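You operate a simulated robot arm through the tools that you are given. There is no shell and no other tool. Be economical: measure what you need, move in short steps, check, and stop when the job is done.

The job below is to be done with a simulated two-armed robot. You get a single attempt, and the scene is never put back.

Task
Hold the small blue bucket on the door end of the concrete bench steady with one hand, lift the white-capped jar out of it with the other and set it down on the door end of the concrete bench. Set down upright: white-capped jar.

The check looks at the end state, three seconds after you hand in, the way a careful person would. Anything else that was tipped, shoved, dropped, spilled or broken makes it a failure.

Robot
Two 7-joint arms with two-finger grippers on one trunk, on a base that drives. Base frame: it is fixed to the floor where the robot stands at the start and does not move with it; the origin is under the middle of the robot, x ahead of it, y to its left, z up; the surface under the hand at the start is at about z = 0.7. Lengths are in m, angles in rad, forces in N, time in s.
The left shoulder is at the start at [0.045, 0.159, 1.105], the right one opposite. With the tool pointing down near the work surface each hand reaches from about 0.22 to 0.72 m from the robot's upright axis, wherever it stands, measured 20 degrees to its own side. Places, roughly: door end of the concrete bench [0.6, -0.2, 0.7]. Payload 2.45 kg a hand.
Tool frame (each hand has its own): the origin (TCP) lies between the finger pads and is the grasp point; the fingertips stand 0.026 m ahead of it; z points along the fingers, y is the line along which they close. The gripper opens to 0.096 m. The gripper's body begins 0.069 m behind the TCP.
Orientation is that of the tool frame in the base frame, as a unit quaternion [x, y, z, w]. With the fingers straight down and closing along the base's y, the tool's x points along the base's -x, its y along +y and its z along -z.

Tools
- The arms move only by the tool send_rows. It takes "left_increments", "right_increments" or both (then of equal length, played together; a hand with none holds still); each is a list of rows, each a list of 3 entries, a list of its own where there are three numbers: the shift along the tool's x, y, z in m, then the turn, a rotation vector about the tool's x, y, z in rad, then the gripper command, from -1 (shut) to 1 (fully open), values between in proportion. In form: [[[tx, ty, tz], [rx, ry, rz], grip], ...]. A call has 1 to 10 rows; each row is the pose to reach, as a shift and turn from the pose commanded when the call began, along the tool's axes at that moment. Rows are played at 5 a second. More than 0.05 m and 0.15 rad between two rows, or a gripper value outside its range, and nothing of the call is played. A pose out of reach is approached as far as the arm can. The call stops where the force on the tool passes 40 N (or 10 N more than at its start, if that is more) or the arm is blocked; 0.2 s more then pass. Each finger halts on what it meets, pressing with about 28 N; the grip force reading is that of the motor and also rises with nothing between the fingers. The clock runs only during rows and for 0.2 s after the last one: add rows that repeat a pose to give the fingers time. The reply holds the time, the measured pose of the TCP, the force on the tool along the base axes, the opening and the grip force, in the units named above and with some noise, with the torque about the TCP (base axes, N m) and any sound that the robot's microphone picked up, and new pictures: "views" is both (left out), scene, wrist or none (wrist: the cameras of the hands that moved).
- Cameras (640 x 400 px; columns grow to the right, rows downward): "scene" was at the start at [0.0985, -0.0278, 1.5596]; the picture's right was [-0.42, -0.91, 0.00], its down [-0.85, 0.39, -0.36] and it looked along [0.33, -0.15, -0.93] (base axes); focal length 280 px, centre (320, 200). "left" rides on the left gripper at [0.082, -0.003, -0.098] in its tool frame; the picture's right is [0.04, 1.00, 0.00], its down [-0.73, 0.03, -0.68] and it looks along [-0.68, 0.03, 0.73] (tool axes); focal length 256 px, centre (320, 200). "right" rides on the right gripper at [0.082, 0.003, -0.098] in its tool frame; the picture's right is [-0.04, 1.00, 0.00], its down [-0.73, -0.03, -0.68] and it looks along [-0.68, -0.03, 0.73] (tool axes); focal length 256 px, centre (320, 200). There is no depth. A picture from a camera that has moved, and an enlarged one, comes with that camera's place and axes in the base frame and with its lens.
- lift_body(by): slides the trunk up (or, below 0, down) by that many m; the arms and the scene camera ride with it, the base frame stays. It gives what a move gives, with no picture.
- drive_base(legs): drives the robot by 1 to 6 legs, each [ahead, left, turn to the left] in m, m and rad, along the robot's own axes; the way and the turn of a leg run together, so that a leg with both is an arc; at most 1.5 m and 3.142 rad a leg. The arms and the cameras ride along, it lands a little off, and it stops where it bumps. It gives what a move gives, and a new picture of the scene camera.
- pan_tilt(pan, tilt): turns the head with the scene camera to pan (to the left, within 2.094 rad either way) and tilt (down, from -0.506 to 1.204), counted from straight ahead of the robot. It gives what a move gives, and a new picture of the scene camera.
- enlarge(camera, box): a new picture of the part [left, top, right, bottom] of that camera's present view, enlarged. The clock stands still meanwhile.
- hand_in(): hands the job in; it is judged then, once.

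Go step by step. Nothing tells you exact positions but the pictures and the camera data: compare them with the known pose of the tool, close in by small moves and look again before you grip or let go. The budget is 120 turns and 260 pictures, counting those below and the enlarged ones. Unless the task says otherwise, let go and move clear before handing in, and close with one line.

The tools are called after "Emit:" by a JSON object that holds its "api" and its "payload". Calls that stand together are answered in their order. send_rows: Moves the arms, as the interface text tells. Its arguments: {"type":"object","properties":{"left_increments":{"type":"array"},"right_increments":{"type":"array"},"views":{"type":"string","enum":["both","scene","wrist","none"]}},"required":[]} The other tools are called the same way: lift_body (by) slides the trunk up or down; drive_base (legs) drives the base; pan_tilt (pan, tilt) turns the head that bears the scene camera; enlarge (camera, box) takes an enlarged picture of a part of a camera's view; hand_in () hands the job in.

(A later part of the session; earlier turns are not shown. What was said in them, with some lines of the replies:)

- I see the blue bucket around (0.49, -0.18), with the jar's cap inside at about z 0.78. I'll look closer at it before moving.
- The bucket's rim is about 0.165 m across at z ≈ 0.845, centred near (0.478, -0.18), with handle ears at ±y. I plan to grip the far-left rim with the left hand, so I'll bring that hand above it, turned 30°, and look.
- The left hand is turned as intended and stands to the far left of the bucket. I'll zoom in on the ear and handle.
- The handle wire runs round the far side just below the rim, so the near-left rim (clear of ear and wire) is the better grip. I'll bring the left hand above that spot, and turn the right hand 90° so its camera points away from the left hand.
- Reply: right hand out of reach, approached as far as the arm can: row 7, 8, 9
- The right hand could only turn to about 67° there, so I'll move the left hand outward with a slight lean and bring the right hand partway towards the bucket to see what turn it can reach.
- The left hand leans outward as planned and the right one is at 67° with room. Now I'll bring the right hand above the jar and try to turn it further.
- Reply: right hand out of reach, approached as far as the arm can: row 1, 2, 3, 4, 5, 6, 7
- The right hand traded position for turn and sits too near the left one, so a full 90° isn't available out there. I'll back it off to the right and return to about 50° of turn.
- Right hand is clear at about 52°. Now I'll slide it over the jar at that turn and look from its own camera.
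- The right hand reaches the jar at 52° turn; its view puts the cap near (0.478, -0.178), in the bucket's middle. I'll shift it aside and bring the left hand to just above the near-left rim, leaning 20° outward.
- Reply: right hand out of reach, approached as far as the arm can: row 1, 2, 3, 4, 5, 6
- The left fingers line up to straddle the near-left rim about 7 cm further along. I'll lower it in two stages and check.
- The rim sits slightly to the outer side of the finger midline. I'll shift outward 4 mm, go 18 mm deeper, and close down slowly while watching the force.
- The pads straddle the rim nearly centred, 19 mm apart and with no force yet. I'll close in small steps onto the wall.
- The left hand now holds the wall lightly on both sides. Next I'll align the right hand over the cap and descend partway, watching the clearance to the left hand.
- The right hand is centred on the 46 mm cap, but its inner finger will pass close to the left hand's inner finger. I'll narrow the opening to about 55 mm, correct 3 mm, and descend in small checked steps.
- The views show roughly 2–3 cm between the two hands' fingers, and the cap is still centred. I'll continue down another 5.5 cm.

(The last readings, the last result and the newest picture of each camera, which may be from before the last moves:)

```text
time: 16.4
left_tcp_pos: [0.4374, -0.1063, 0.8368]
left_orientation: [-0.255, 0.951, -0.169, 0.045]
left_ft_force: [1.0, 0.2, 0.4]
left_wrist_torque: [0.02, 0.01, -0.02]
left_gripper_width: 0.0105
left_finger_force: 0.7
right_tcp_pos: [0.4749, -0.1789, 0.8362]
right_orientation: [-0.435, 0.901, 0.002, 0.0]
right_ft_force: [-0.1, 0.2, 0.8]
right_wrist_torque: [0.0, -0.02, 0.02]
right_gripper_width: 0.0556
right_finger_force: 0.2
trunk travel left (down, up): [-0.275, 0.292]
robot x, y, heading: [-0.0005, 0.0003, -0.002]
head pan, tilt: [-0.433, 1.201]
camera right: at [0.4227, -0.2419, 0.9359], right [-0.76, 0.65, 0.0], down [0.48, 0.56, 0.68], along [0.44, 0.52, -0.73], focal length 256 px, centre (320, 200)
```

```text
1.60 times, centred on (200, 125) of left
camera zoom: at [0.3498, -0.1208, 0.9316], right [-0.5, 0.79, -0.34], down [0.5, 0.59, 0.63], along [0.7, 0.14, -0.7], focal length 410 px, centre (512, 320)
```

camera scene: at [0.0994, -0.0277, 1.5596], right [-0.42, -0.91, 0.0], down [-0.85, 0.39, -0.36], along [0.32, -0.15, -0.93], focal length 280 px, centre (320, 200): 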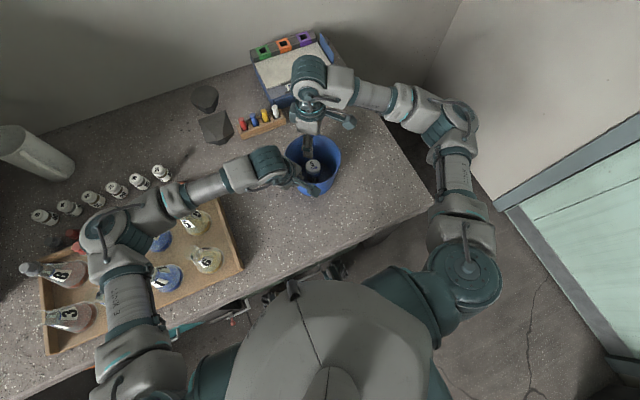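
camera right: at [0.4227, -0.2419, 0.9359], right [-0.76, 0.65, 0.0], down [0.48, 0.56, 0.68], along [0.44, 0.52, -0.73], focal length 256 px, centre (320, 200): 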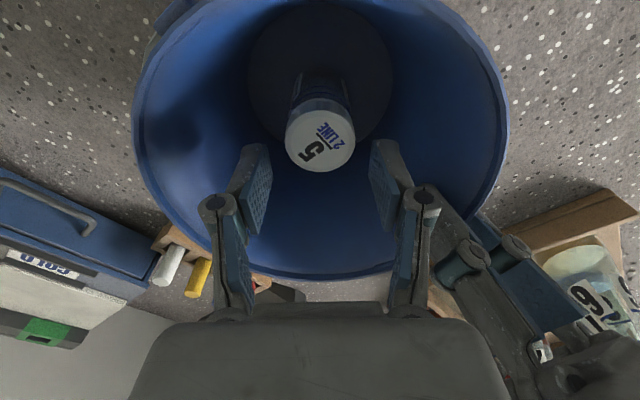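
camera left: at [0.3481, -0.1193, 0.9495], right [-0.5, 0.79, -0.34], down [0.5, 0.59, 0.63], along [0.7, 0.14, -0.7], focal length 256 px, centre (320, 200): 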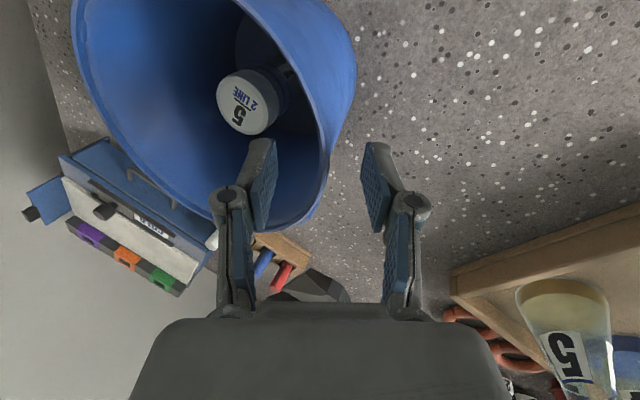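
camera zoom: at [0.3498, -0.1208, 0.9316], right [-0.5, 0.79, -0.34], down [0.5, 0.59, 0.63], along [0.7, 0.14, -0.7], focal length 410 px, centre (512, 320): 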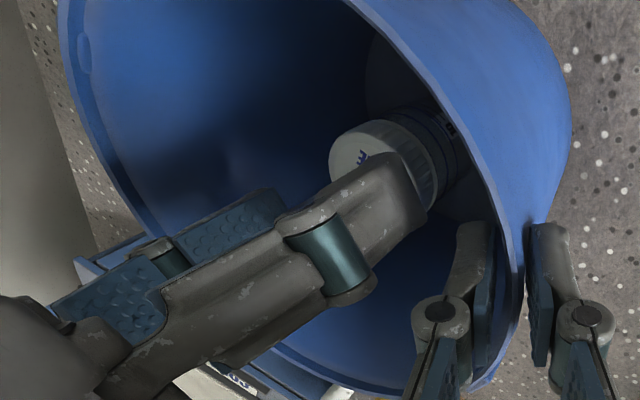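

The cap (top at z ≈ 0.78) sits centred between the open pads and the hands remain clear of each other. I'll descend the remaining 6.5 cm so the pads span the cap and upper body, then check.

Emit:
{"api": "send_rows", "payload": {"right_increments": [[[0, 0, 0.015], [0, 0, 0], 0.16], [[0, 0, 0.03], [0, 0, 0], 0.16], [[0, 0, 0.045], [0, 0, 0], 0.16], [[0, 0, 0.055], [0, 0, 0], 0.16], [[0, 0, 0.065], [0, 0, 0], 0.16], [[0, 0, 0.065], [0, 0, 0], 0.16]], "views": "wrist"}}

Emit:
{"api": "enlarge", "payload": {"camera": "scene", "box": [265, 110, 361, 190]}}

Emit:
{"api": "enlarge", "payload": {"camera": "left", "box": [0, 0, 400, 250]}}

```text
time: 17.8
left_tcp_pos: [0.4377, -0.1061, 0.838]
left_orientation: [-0.254, 0.951, -0.168, 0.046]
left_ft_force: [-0.8, 0.9, 0.3]
left_wrist_torque: [0.03, -0.01, 0.04]
left_gripper_width: 0.0107
left_finger_force: 0.6
right_tcp_pos: [0.4757, -0.1786, 0.7701]
right_orientation: [-0.436, 0.9, 0.001, 0.0]
right_ft_force: [-0.1, -0.4, 0.6]
right_wrist_torque: [0.0, 0.03, -0.03]
right_gripper_width: 0.0556
right_finger_force: 0.0
trunk travel left (down, up): [-0.275, 0.292]
robot x, y, heading: [0.0004, 0.002, 0.0]
head pan, tilt: [-0.433, 1.201]
camera right: at [0.4229, -0.242, 0.8697], right [-0.76, 0.65, 0.0], down [0.48, 0.56, 0.68], along [0.44, 0.52, -0.73], focal length 256 px, centre (320, 200)
```

right: 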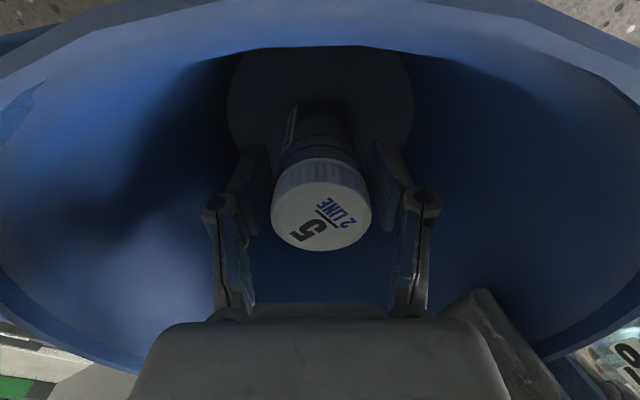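

```text
5.00 times, centred on (313, 150) of scene
camera zoom: at [0.0992, -0.0271, 1.5596], right [-0.42, -0.91, 0.0], down [-0.85, 0.39, -0.36], along [0.32, -0.15, -0.93], focal length 1400 px, centre (355, 450)
```

zoom: 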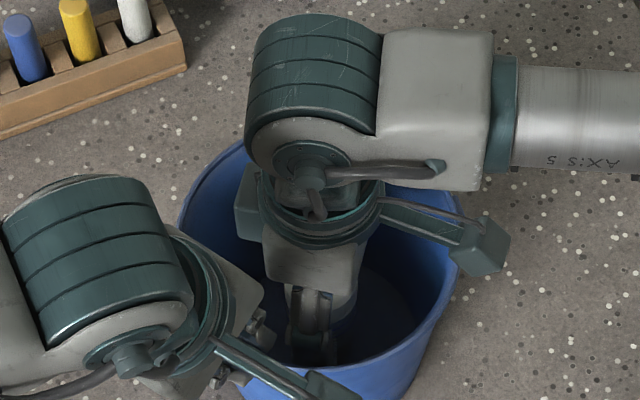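

```text
1.60 times, centred on (200, 125) of left
camera zoom: at [0.3498, -0.1208, 0.9317], right [-0.5, 0.79, -0.34], down [0.5, 0.59, 0.63], along [0.7, 0.14, -0.7], focal length 410 px, centre (512, 320)
```

zoom: 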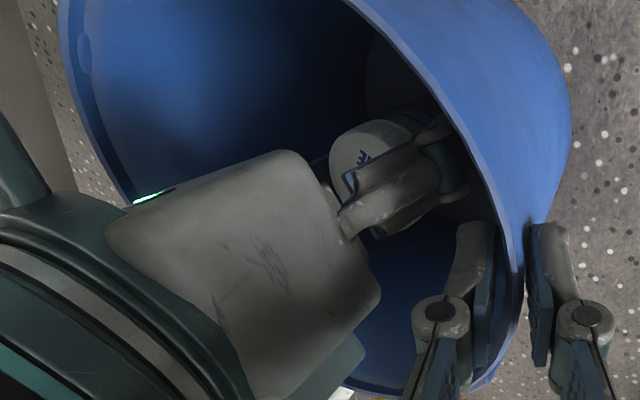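

The pads span the cap with no contact force, and the hands are clear. The right camera housing is just over the rim, so I go no lower; now I close on the cap.

Emit:
{"api": "send_rows", "payload": {"right_increments": [[[0, 0, 0], [0, 0, 0], 0.04], [[0, 0, 0], [0, 0, 0], -0.02], [[0, 0, 0], [0, 0, 0], -0.1], [[0, 0, 0], [0, 0, 0], -0.5], [[0, 0, 0], [0, 0, 0], -0.5]], "views": "wrist"}}

```text
time: 19.0
left_tcp_pos: [0.4373, -0.1065, 0.8391]
left_orientation: [-0.254, 0.951, -0.168, 0.046]
left_ft_force: [1.2, 0.7, -1.6]
left_wrist_torque: [-0.01, 0.0, 0.04]
left_gripper_width: 0.0107
left_finger_force: 0.3
right_tcp_pos: [0.4756, -0.179, 0.7698]
right_orientation: [-0.436, 0.9, 0.001, 0.0]
right_ft_force: [0.5, 1.8, 0.3]
right_wrist_torque: [0.01, 0.03, 0.01]
right_gripper_width: 0.0451
right_finger_force: 28.3
trunk travel left (down, up): [-0.275, 0.292]
robot x, y, heading: [-0.0061, -0.0017, 0.005]
head pan, tilt: [-0.433, 1.201]
camera right: at [0.4229, -0.242, 0.8701], right [-0.76, 0.65, 0.0], down [0.48, 0.56, 0.68], along [0.44, 0.52, -0.73], focal length 256 px, centre (320, 200)
```

right: 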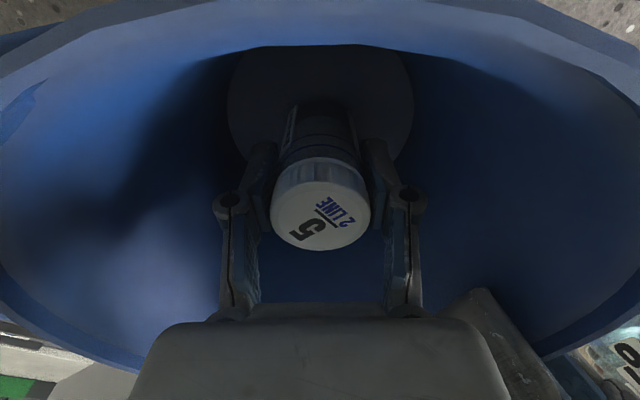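

The cap is gripped firmly at 45 mm. I'll lift straight up slowly and check that the jar comes along and the bucket stays put.

Emit:
{"api": "send_rows", "payload": {"right_increments": [[[0, 0, -0.006], [0, 0, 0], -0.5], [[0, 0, -0.015], [0, 0, 0], -0.5], [[0, 0, -0.03], [0, 0, 0], -0.5], [[0, 0, -0.045], [0, 0, 0], -0.5], [[0, 0, -0.06], [0, 0, 0], -0.5], [[0, 0, -0.06], [0, 0, 0], -0.5]]}}

Emit:
{"api": "enlarge", "payload": {"camera": "left", "box": [0, 0, 400, 250]}}

```text
time: 20.4
left_tcp_pos: [0.4368, -0.1072, 0.8398]
left_orientation: [-0.255, 0.951, -0.168, 0.047]
left_ft_force: [0.5, -0.4, 0.2]
left_wrist_torque: [0.01, 0.04, -0.01]
left_gripper_width: 0.0106
left_finger_force: 0.0
right_tcp_pos: [0.4752, -0.179, 0.832]
right_orientation: [-0.435, 0.9, 0.001, 0.0]
right_ft_force: [-0.2, -0.2, -2.2]
right_wrist_torque: [-0.04, -0.01, -0.01]
right_gripper_width: 0.0448
right_finger_force: 27.9
trunk travel left (down, up): [-0.275, 0.292]
robot x, y, heading: [0.002, 0.0035, -0.001]
head pan, tilt: [-0.433, 1.201]
camera scene: at [0.0994, -0.0273, 1.5595], right [-0.42, -0.91, 0.0], down [-0.85, 0.39, -0.36], along [0.32, -0.15, -0.93], focal length 280 px, centre (320, 200)
camera right: at [0.4233, -0.242, 0.931], right [-0.76, 0.65, 0.0], down [0.48, 0.56, 0.68], along [0.44, 0.52, -0.73], focal length 256 px, centre (320, 200)
```

scene: 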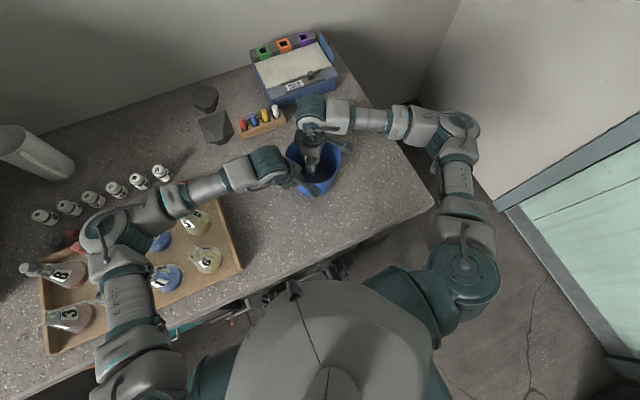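
right: 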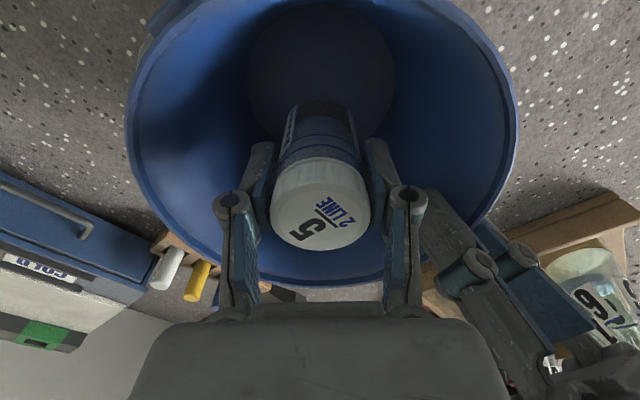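

```text
1.60 times, centred on (200, 125) of left
camera zoom: at [0.3498, -0.1208, 0.9317], right [-0.5, 0.79, -0.34], down [0.5, 0.59, 0.63], along [0.7, 0.14, -0.7], focal length 410 px, centre (512, 320)
```

zoom: 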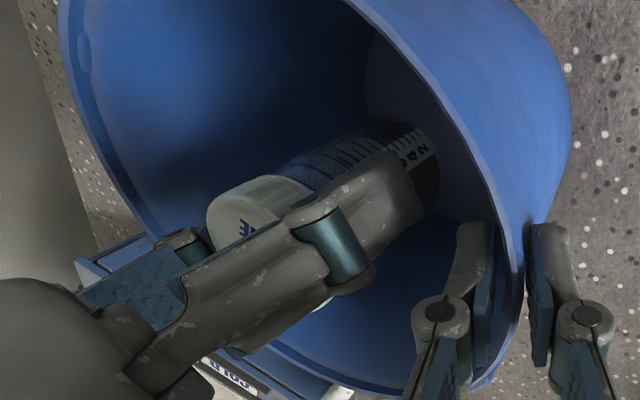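

The jar came along (about 2 N) and the bucket hasn't moved. I'll keep lifting straight up until the jar's base clears the rim.

Emit:
{"api": "send_rows", "payload": {"right_increments": [[[0, 0, -0.02], [0, 0, 0], -0.5], [[0, 0, -0.045], [0, 0, 0], -0.5], [[0, 0, -0.07], [0, 0, 0], -0.5], [[0, 0, -0.095], [0, 0, 0], -0.5], [[0, 0, -0.12], [0, 0, 0], -0.5], [[0, 0, -0.14], [0, 0, 0], -0.5], [[0, 0, -0.14], [0, 0, 0], -0.5]]}}

Emit:
{"api": "enlarge", "payload": {"camera": "left", "box": [0, 0, 400, 250]}}

Emit:
{"api": "enlarge", "payload": {"camera": "scene", "box": [250, 80, 410, 200]}}

```text
time: 22.0
left_tcp_pos: [0.4364, -0.1061, 0.8383]
left_orientation: [-0.255, 0.951, -0.168, 0.046]
left_ft_force: [-0.7, 0.5, 0.8]
left_wrist_torque: [0.02, 0.0, 0.0]
left_gripper_width: 0.011
left_finger_force: 1.1
right_tcp_pos: [0.4748, -0.18, 0.9706]
right_orientation: [-0.436, 0.9, 0.001, 0.0]
right_ft_force: [-0.4, -0.3, -1.9]
right_wrist_torque: [0.01, 0.05, 0.0]
right_gripper_width: 0.0449
right_finger_force: 27.5
trunk travel left (down, up): [-0.275, 0.292]
robot x, y, heading: [-0.0027, -0.0022, 0.003]
head pan, tilt: [-0.433, 1.201]
camera scene: at [0.0994, -0.0273, 1.5595], right [-0.42, -0.91, 0.0], down [-0.85, 0.39, -0.36], along [0.32, -0.15, -0.93], focal length 280 px, centre (320, 200)
camera right: at [0.4231, -0.2427, 1.0702], right [-0.76, 0.65, 0.0], down [0.48, 0.56, 0.68], along [0.44, 0.52, -0.73], focal length 256 px, centre (320, 200)
```

scene: 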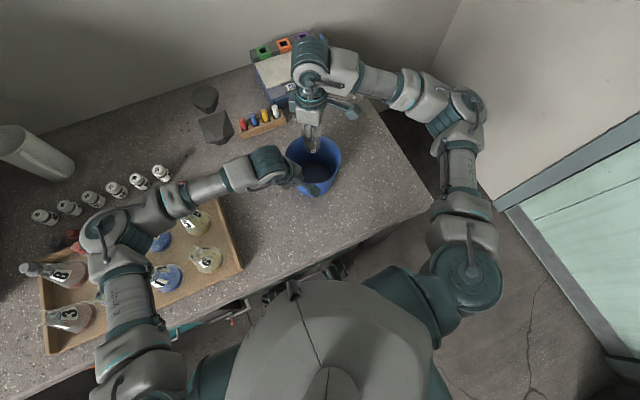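
right: 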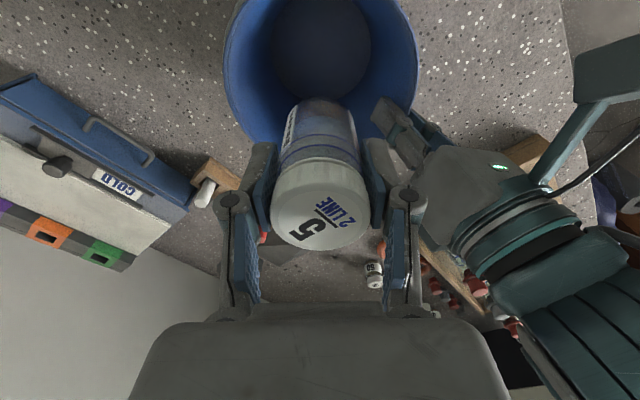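

```text
1.60 times, centred on (200, 125) of left
camera zoom: at [0.3498, -0.1208, 0.9318], right [-0.5, 0.79, -0.34], down [0.5, 0.59, 0.63], along [0.7, 0.14, -0.7], focal length 410 px, centre (512, 320)
```

zoom: 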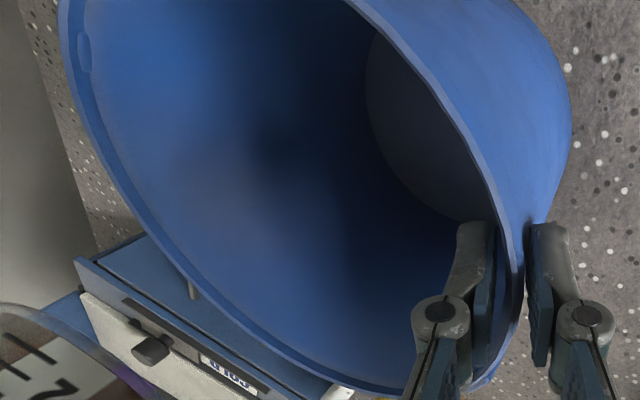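

```text
3.33 times, centred on (330, 140) of scene
camera zoom: at [0.0994, -0.0273, 1.5595], right [-0.42, -0.91, 0.0], down [-0.85, 0.39, -0.36], along [0.32, -0.15, -0.93], focal length 933 px, centre (287, 400)
```

zoom: 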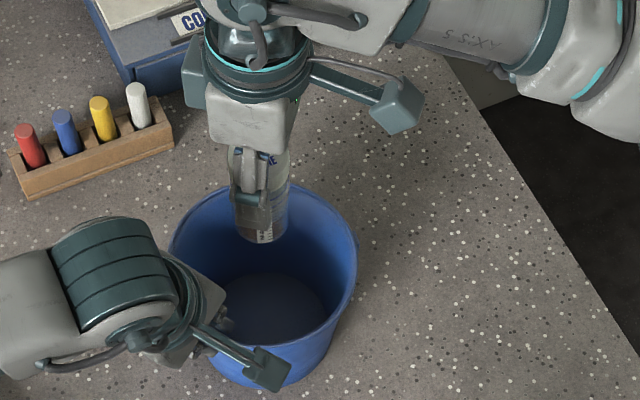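

The jar's base is about 5 cm above the rim and the bucket stands still. I'll carry the jar to the clear bench area to the right, around (0.42, -0.34), turning the hand back as it goes.

Emit:
{"api": "send_rows", "payload": {"right_increments": [[[0.027, -0.009, 0], [0, 0, 0.1], -0.5], [[0.054, -0.019, 0], [0, 0, 0.21], -0.5], [[0.081, -0.028, 0], [0, 0, 0.32], -0.5], [[0.108, -0.038, 0], [0, 0, 0.43], -0.5], [[0.135, -0.047, 0], [0, 0, 0.54], -0.5], [[0.16, -0.056, 0], [0, 0, 0.64], -0.5], [[0.16, -0.056, 0], [0, 0, 0.64], -0.5]]}}

```text
time: 23.6
left_tcp_pos: [0.4361, -0.106, 0.8378]
left_orientation: [-0.254, 0.951, -0.168, 0.045]
left_ft_force: [-0.2, -0.9, 0.0]
left_wrist_torque: [0.08, 0.02, -0.12]
left_gripper_width: 0.0106
left_finger_force: 8.2
right_tcp_pos: [0.4204, -0.3387, 0.9683]
right_orientation: [-0.129, 0.992, 0.001, 0.001]
right_ft_force: [0.2, -0.4, -1.7]
right_wrist_torque: [-0.02, -0.02, -0.01]
right_gripper_width: 0.0449
right_finger_force: 28.1
trunk travel left (down, up): [-0.275, 0.292]
robot x, y, heading: [0.0008, -0.0009, 0.0]
head pan, tilt: [-0.433, 1.201]
camera scene: at [0.0987, -0.0291, 1.5595], right [-0.42, -0.91, 0.0], down [-0.85, 0.39, -0.36], along [0.32, -0.15, -0.93], focal length 280 px, centre (320, 200)
camera right: at [0.3422, -0.3564, 1.0688], right [-0.22, 0.98, 0.0], down [0.72, 0.16, 0.68], along [0.66, 0.15, -0.73], focal length 256 px, centre (320, 200)
```

scene: 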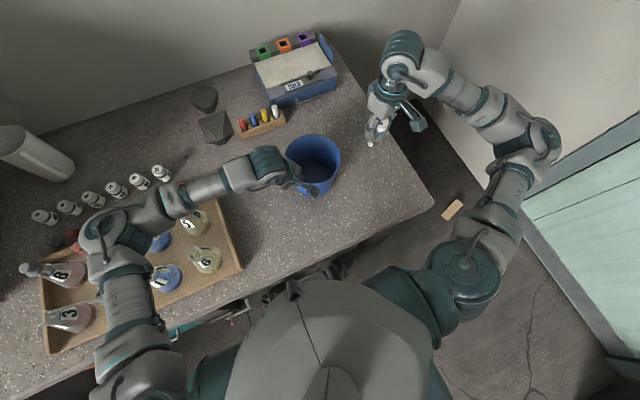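
right: 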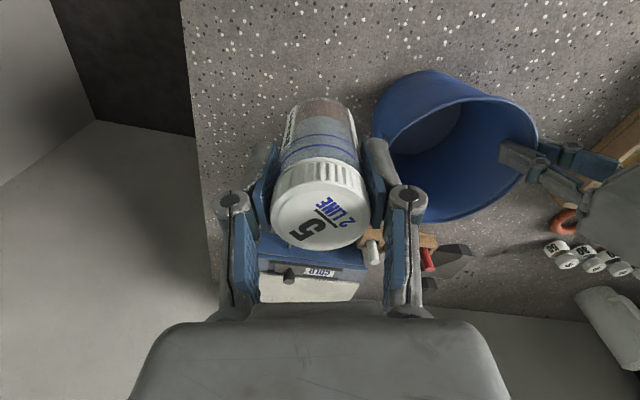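

The landing spot below is clear bench, well inside the edge and away from the bucket. I'll lower the jar to just above the surface.

Emit:
{"api": "send_rows", "payload": {"right_increments": [[[0, 0, 0.03], [0, 0, 0], -0.5], [[0, 0, 0.06], [0, 0, 0], -0.5], [[0, 0, 0.09], [0, 0, 0], -0.5], [[0, 0, 0.12], [0, 0, 0], -0.5], [[0, 0, 0.15], [0, 0, 0], -0.5], [[0, 0, 0.175], [0, 0, 0], -0.5], [[0, 0, 0.175], [0, 0, 0], -0.5]]}}

Emit:
{"api": "enlarge", "payload": {"camera": "scene", "box": [290, 90, 450, 190]}}

```text
time: 25.2
left_tcp_pos: [0.4364, -0.1062, 0.8379]
left_orientation: [-0.256, 0.951, -0.168, 0.045]
left_ft_force: [0.3, -0.2, -1.2]
left_wrist_torque: [0.0, 0.0, 0.06]
left_gripper_width: 0.0104
left_finger_force: 0.3
right_tcp_pos: [0.42, -0.3386, 0.7954]
right_orientation: [-0.131, 0.991, 0.001, 0.001]
right_ft_force: [0.4, 0.0, -1.5]
right_wrist_torque: [0.01, 0.0, -0.03]
right_gripper_width: 0.045
right_finger_force: 27.7
trunk travel left (down, up): [-0.275, 0.292]
robot x, y, heading: [-0.0009, -0.0037, -0.002]
head pan, tilt: [-0.433, 1.201]
camera scene: at [0.0987, -0.0289, 1.5595], right [-0.42, -0.91, 0.0], down [-0.85, 0.39, -0.36], along [0.32, -0.15, -0.93], focal length 280 px, centre (320, 200)
camera right: at [0.3415, -0.3573, 0.8952], right [-0.22, 0.98, 0.0], down [0.72, 0.16, 0.68], along [0.66, 0.15, -0.73], focal length 256 px, centre (320, 200)
```

scene: 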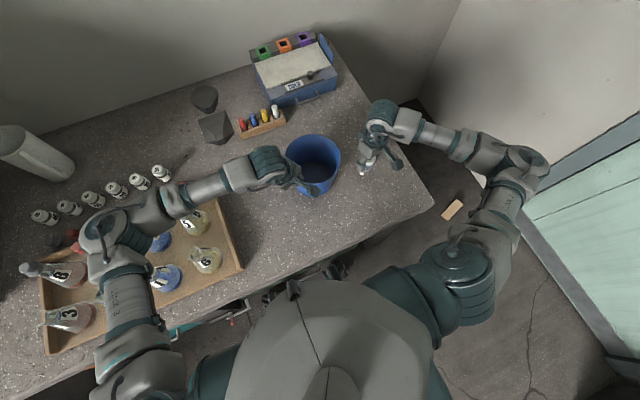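
right: 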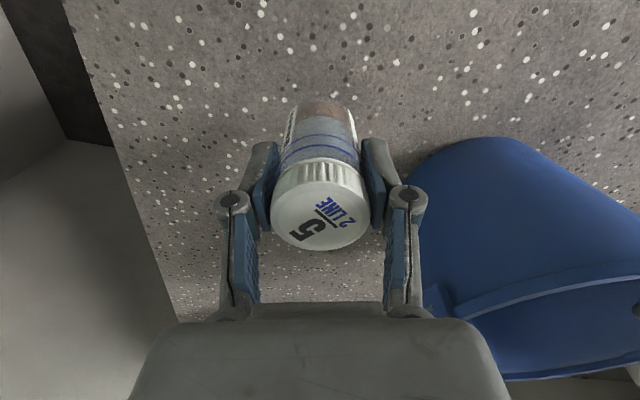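

```text
4.00 times, centred on (370, 140) of scene
camera zoom: at [0.0987, -0.0289, 1.5595], right [-0.42, -0.91, 0.0], down [-0.85, 0.39, -0.36], along [0.32, -0.15, -0.93], focal length 1120 px, centre (120, 440)
```

zoom: 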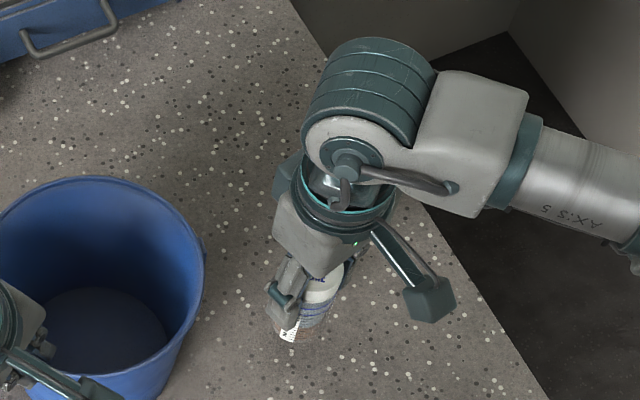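

Still hanging free at TCP z 0.795, with contact expected near 0.767. I'll lower in small steps and read the force.

Emit:
{"api": "send_rows", "payload": {"right_increments": [[[0, 0, 0.008], [0, 0, 0], -0.5], [[0, 0, 0.016], [0, 0, 0], -0.5], [[0, 0, 0.021], [0, 0, 0], -0.5], [[0, 0, 0.024], [0, 0, 0], -0.5], [[0, 0, 0.024], [0, 0, 0], -0.5]], "views": "wrist"}}

```text
time: 26.4
left_tcp_pos: [0.4371, -0.1065, 0.8373]
left_orientation: [-0.255, 0.951, -0.168, 0.047]
left_ft_force: [-0.1, -0.4, 0.1]
left_wrist_torque: [0.08, 0.05, 0.04]
left_gripper_width: 0.0107
left_finger_force: 7.5
right_tcp_pos: [0.4195, -0.3379, 0.7707]
right_orientation: [-0.131, 0.991, 0.001, -0.001]
right_ft_force: [0.4, -0.4, -1.3]
right_wrist_torque: [0.0, -0.02, 0.0]
right_gripper_width: 0.0449
right_finger_force: 27.6
trunk travel left (down, up): [-0.275, 0.292]
robot x, y, heading: [-0.0022, 0.0023, -0.001]
head pan, tilt: [-0.433, 1.201]
camera right: at [0.341, -0.3574, 0.871], right [-0.22, 0.98, 0.0], down [0.72, 0.16, 0.68], along [0.66, 0.15, -0.73], focal length 256 px, centre (320, 200)
```

right: 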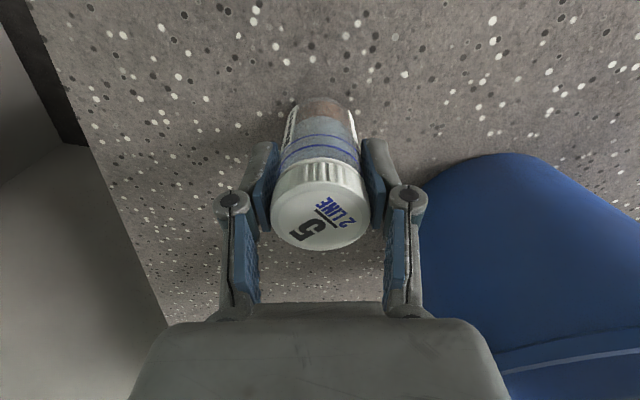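

Emit:
{"api": "send_rows", "payload": {"right_increments": [[[0, 0, 0.0015], [0, 0, 0], -0.5], [[0, 0, 0.003], [0, 0, 0], -0.5], [[0, 0, 0.003], [0, 0, 0], -0.5]], "views": "none"}}

```text
time: 27.2
left_tcp_pos: [0.4368, -0.1069, 0.8377]
left_orientation: [-0.254, 0.951, -0.169, 0.047]
left_ft_force: [-1.0, -0.2, 0.1]
left_wrist_torque: [0.11, 0.05, -0.01]
left_gripper_width: 0.0105
left_finger_force: 8.4
right_tcp_pos: [0.4208, -0.3384, 0.7684]
right_orientation: [-0.131, 0.991, 0.001, 0.0]
right_ft_force: [0.2, -0.1, -1.0]
right_wrist_torque: [0.0, -0.02, -0.01]
right_gripper_width: 0.0448
right_finger_force: 27.8
trunk travel left (down, up): [-0.275, 0.292]
robot x, y, heading: [-0.0004, -0.0005, -0.003]
head pan, tilt: [-0.433, 1.201]
```

The jar still hangs free at 0.768 and no contact shows yet. I'll go down another 3 mm.

Emit:
{"api": "send_rows", "payload": {"right_increments": [[[0, 0, 0.0015], [0, 0, 0], -0.5], [[0, 0, 0.003], [0, 0, 0], -0.5], [[0, 0, 0.003], [0, 0, 0], -0.5]], "views": "none"}}

```text
time: 28.0
left_tcp_pos: [0.4366, -0.1049, 0.8391]
left_orientation: [-0.255, 0.951, -0.169, 0.047]
left_ft_force: [-0.3, 0.6, 0.4]
left_wrist_torque: [0.0, -0.05, 0.0]
left_gripper_width: 0.0105
left_finger_force: 1.0
right_tcp_pos: [0.4202, -0.3377, 0.7668]
right_orientation: [-0.13, 0.992, 0.0, 0.001]
right_ft_force: [-2.6, -1.2, 11.3]
right_wrist_torque: [-0.12, 0.17, -0.02]
right_gripper_width: 0.0451
right_finger_force: 27.9
trunk travel left (down, up): [-0.275, 0.292]
robot x, y, heading: [0.0011, 0.0018, 0.005]
head pan, tilt: [-0.433, 1.201]
```

The jar now presses on the bench at about 11 N. I'll relieve it by 1 mm and open the fingers gently.

Emit:
{"api": "send_rows", "payload": {"right_increments": [[[0, 0, -0.001], [0, 0, 0], -0.5], [[0, 0, -0.001], [0, 0, 0], -0.06], [[0, 0, -0.001], [0, 0, 0], -0.02], [[0, 0, -0.001], [0, 0, 0], 0.04], [[0, 0, -0.001], [0, 0, 0], 0.15], [[0, 0, -0.001], [0, 0, 0], 0.3], [[0, 0, -0.001], [0, 0, 0], 0.3]], "views": "both"}}

```text
time: 29.6
left_tcp_pos: [0.4376, -0.1053, 0.8389]
left_orientation: [-0.254, 0.951, -0.169, 0.046]
left_ft_force: [-0.8, -0.2, -1.0]
left_wrist_torque: [0.08, 0.14, -0.03]
left_gripper_width: 0.0106
left_finger_force: 7.9
right_tcp_pos: [0.4212, -0.3374, 0.7665]
right_orientation: [-0.13, 0.992, 0.001, 0.001]
right_ft_force: [0.4, -0.3, 0.0]
right_wrist_torque: [0.03, -0.02, 0.0]
right_gripper_width: 0.0625
right_finger_force: 0.0
trunk travel left (down, up): [-0.275, 0.292]
robot x, y, heading: [-0.0017, 0.0008, 0.001]
head pan, tilt: [-0.433, 1.201]
camera scene: at [0.0985, -0.029, 1.5596], right [-0.42, -0.91, 0.0], down [-0.85, 0.39, -0.36], along [0.33, -0.15, -0.93], focal length 280 px, centre (320, 200)
camera right: at [0.3416, -0.357, 0.8663], right [-0.22, 0.98, 0.0], down [0.72, 0.16, 0.68], along [0.66, 0.15, -0.73], focal length 256 px, centre (320, 200)
```

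scene: 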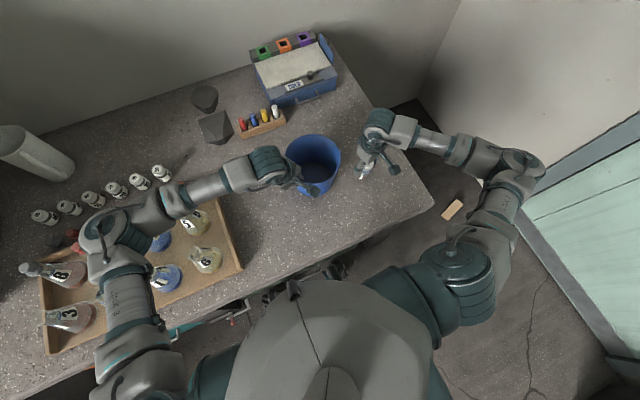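
right: 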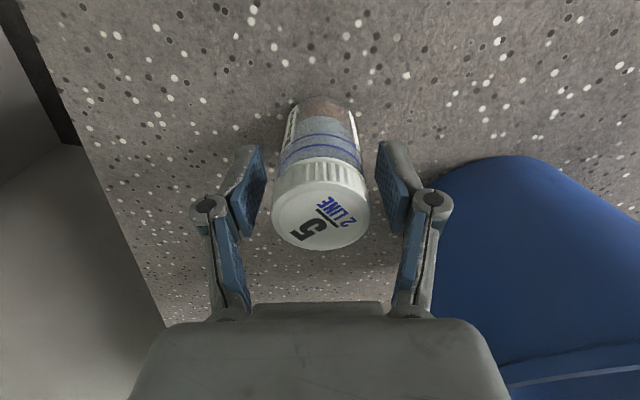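

The jar stands free and upright between the open fingers. I'll raise the right hand straight up, and ease the left fingers open off the rim.

Emit:
{"api": "send_rows", "payload": {"right_increments": [[[0, 0, -0.02], [0, 0, 0], 0.3], [[0, 0, -0.05], [0, 0, 0], 0.3], [[0, 0, -0.08], [0, 0, 0], 0.3], [[0, 0, -0.11], [0, 0, 0], 0.3], [[0, 0, -0.14], [0, 0, 0], 0.3], [[0, 0, -0.17], [0, 0, 0], 0.3]], "left_increments": [[[0, 0, 0], [0, 0, 0], -0.75], [[0, 0, 0], [0, 0, 0], -0.7], [[0, 0, 0], [0, 0, 0], -0.6], [[0, 0, 0], [0, 0, 0], -0.4], [[0, 0, 0], [0, 0, 0], -0.2], [[0, 0, 0], [0, 0, 0], 0.0]], "views": "wrist"}}

```text
time: 31.0
left_tcp_pos: [0.4371, -0.1043, 0.8386]
left_orientation: [-0.254, 0.951, -0.169, 0.047]
left_ft_force: [0.7, -0.7, -0.4]
left_wrist_torque: [-0.03, -0.01, -0.01]
left_gripper_width: 0.0478
left_finger_force: 0.0
right_tcp_pos: [0.4199, -0.3399, 0.9365]
right_orientation: [-0.131, 0.991, 0.0, 0.0]
right_ft_force: [-0.5, 0.2, 0.0]
right_wrist_torque: [0.0, -0.02, 0.0]
right_gripper_width: 0.0624
right_finger_force: 0.0
trunk travel left (down, up): [-0.275, 0.292]
robot x, y, heading: [0.0025, -0.003, 0.001]
head pan, tilt: [-0.433, 1.201]
camera right: at [0.3406, -0.3579, 1.0357], right [-0.22, 0.98, 0.0], down [0.72, 0.16, 0.68], along [0.66, 0.15, -0.73], focal length 256 px, centre (320, 200)
camera left: at [0.3496, -0.1207, 0.9318], right [-0.5, 0.79, -0.34], down [0.5, 0.59, 0.63], along [0.7, 0.14, -0.7], focal length 256 px, centre (320, 200)
```

right: 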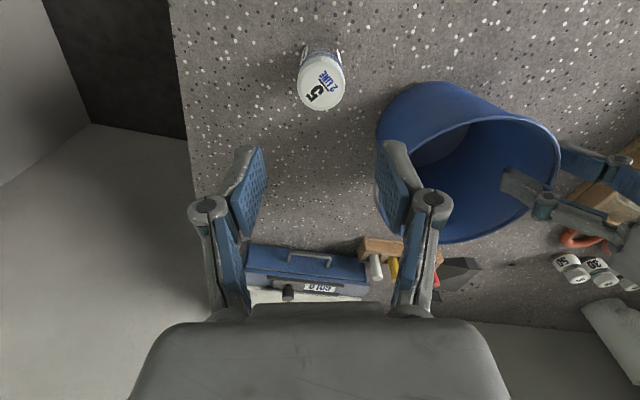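
left: 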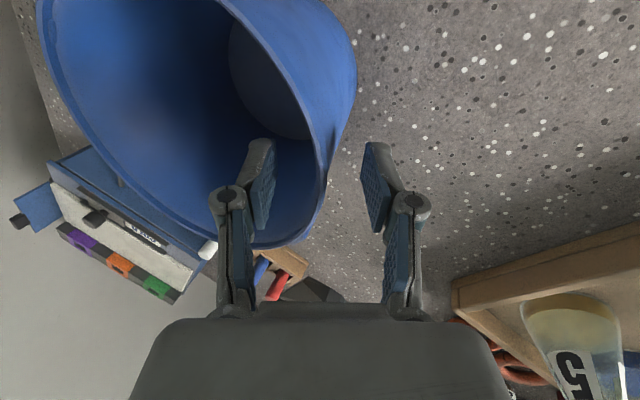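

The jar stands upright and the left fingers are clear of the rim on both sides. I'll draw the left hand back out along its own axis and check everything.

Emit:
{"api": "send_rows", "payload": {"left_increments": [[[0, 0, -0.02], [0, 0, 0], 0], [[0, 0, -0.05], [0, 0, 0], 0], [[0, 0, -0.08], [0, 0, 0], 0], [[0, 0, -0.11], [0, 0, 0], 0], [[0, 0.03, -0.13], [0, 0, 0], 0], [[0, 0.06, -0.13], [0, 0, 0], 0]], "views": "scene"}}

Emit:
{"api": "enlarge", "payload": {"camera": "scene", "box": [260, 100, 420, 200]}}

Emit:
{"api": "enlarge", "payload": {"camera": "right", "box": [160, 0, 560, 250]}}

```text
time: 32.4
left_tcp_pos: [0.3882, -0.0163, 0.9406]
left_orientation: [-0.254, 0.951, -0.17, 0.046]
left_ft_force: [0.6, -1.1, 0.5]
left_wrist_torque: [0.0, -0.03, 0.01]
left_gripper_width: 0.048
left_finger_force: 0.1
right_tcp_pos: [0.4201, -0.3371, 0.936]
right_orientation: [-0.13, 0.991, 0.0, 0.001]
right_ft_force: [-0.6, -0.8, 1.1]
right_wrist_torque: [-0.05, 0.03, 0.01]
right_gripper_width: 0.0626
right_finger_force: 0.0
trunk travel left (down, up): [-0.275, 0.292]
robot x, y, heading: [-0.0038, 0.0007, -0.001]
head pan, tilt: [-0.433, 1.201]
camera scene: at [0.0981, -0.0249, 1.5596], right [-0.42, -0.91, 0.0], down [-0.85, 0.39, -0.36], along [0.33, -0.15, -0.93], focal length 280 px, centre (320, 200)
```

scene: 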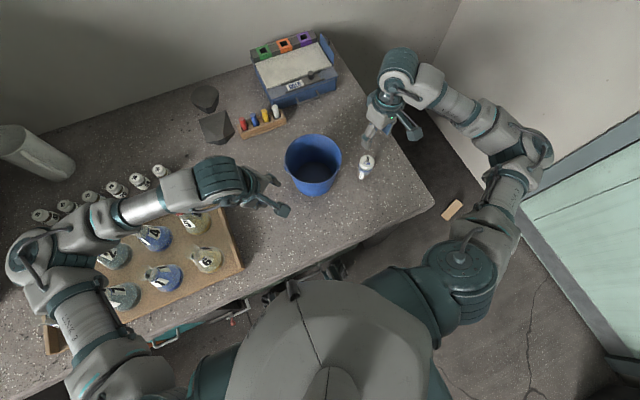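

```text
4.00 times, centred on (340, 150) of scene
camera zoom: at [0.0981, -0.0249, 1.5596], right [-0.42, -0.91, 0.0], down [-0.85, 0.39, -0.36], along [0.33, -0.15, -0.93], focal length 1120 px, centre (240, 400)
```

zoom: 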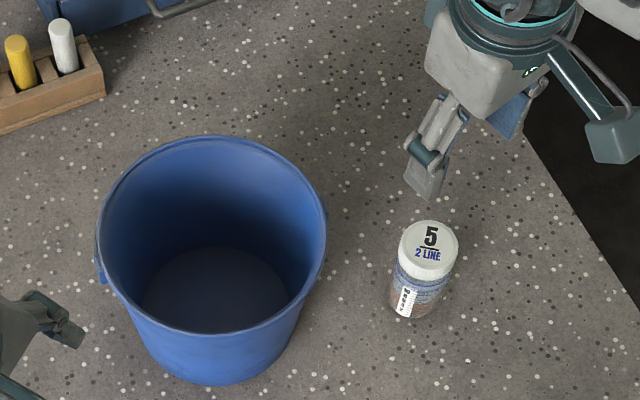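

```text
1.60 times, centred on (360, 125) of right
camera zoom: at [0.3408, -0.3561, 1.0358], right [-0.22, 0.98, 0.0], down [0.72, 0.16, 0.68], along [0.66, 0.15, -0.73], focal length 410 px, centre (256, 320)
```

zoom: 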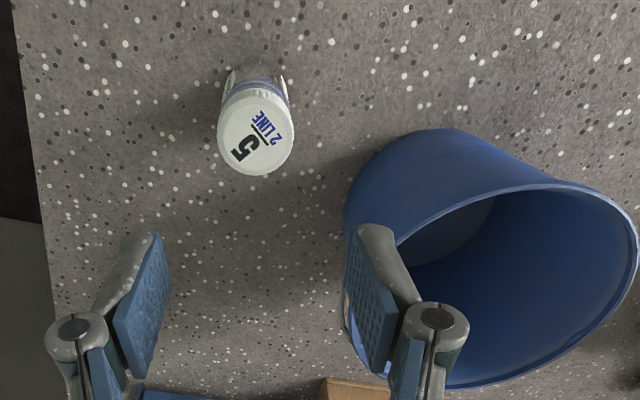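

The jar stands upright on the door end of the bench, the empty bucket is upright in its place, and both hands are clear. I'll hand in.

Emit:
{"api": "hand_in", "payload": {}}

```text
The job is handed in.
```

I held the blue bucket's rim with the left hand and lifted the white-capped jar out with the right. The jar now stands upright on the door end of the bench, with the bucket upright in its original place and both hands clear.
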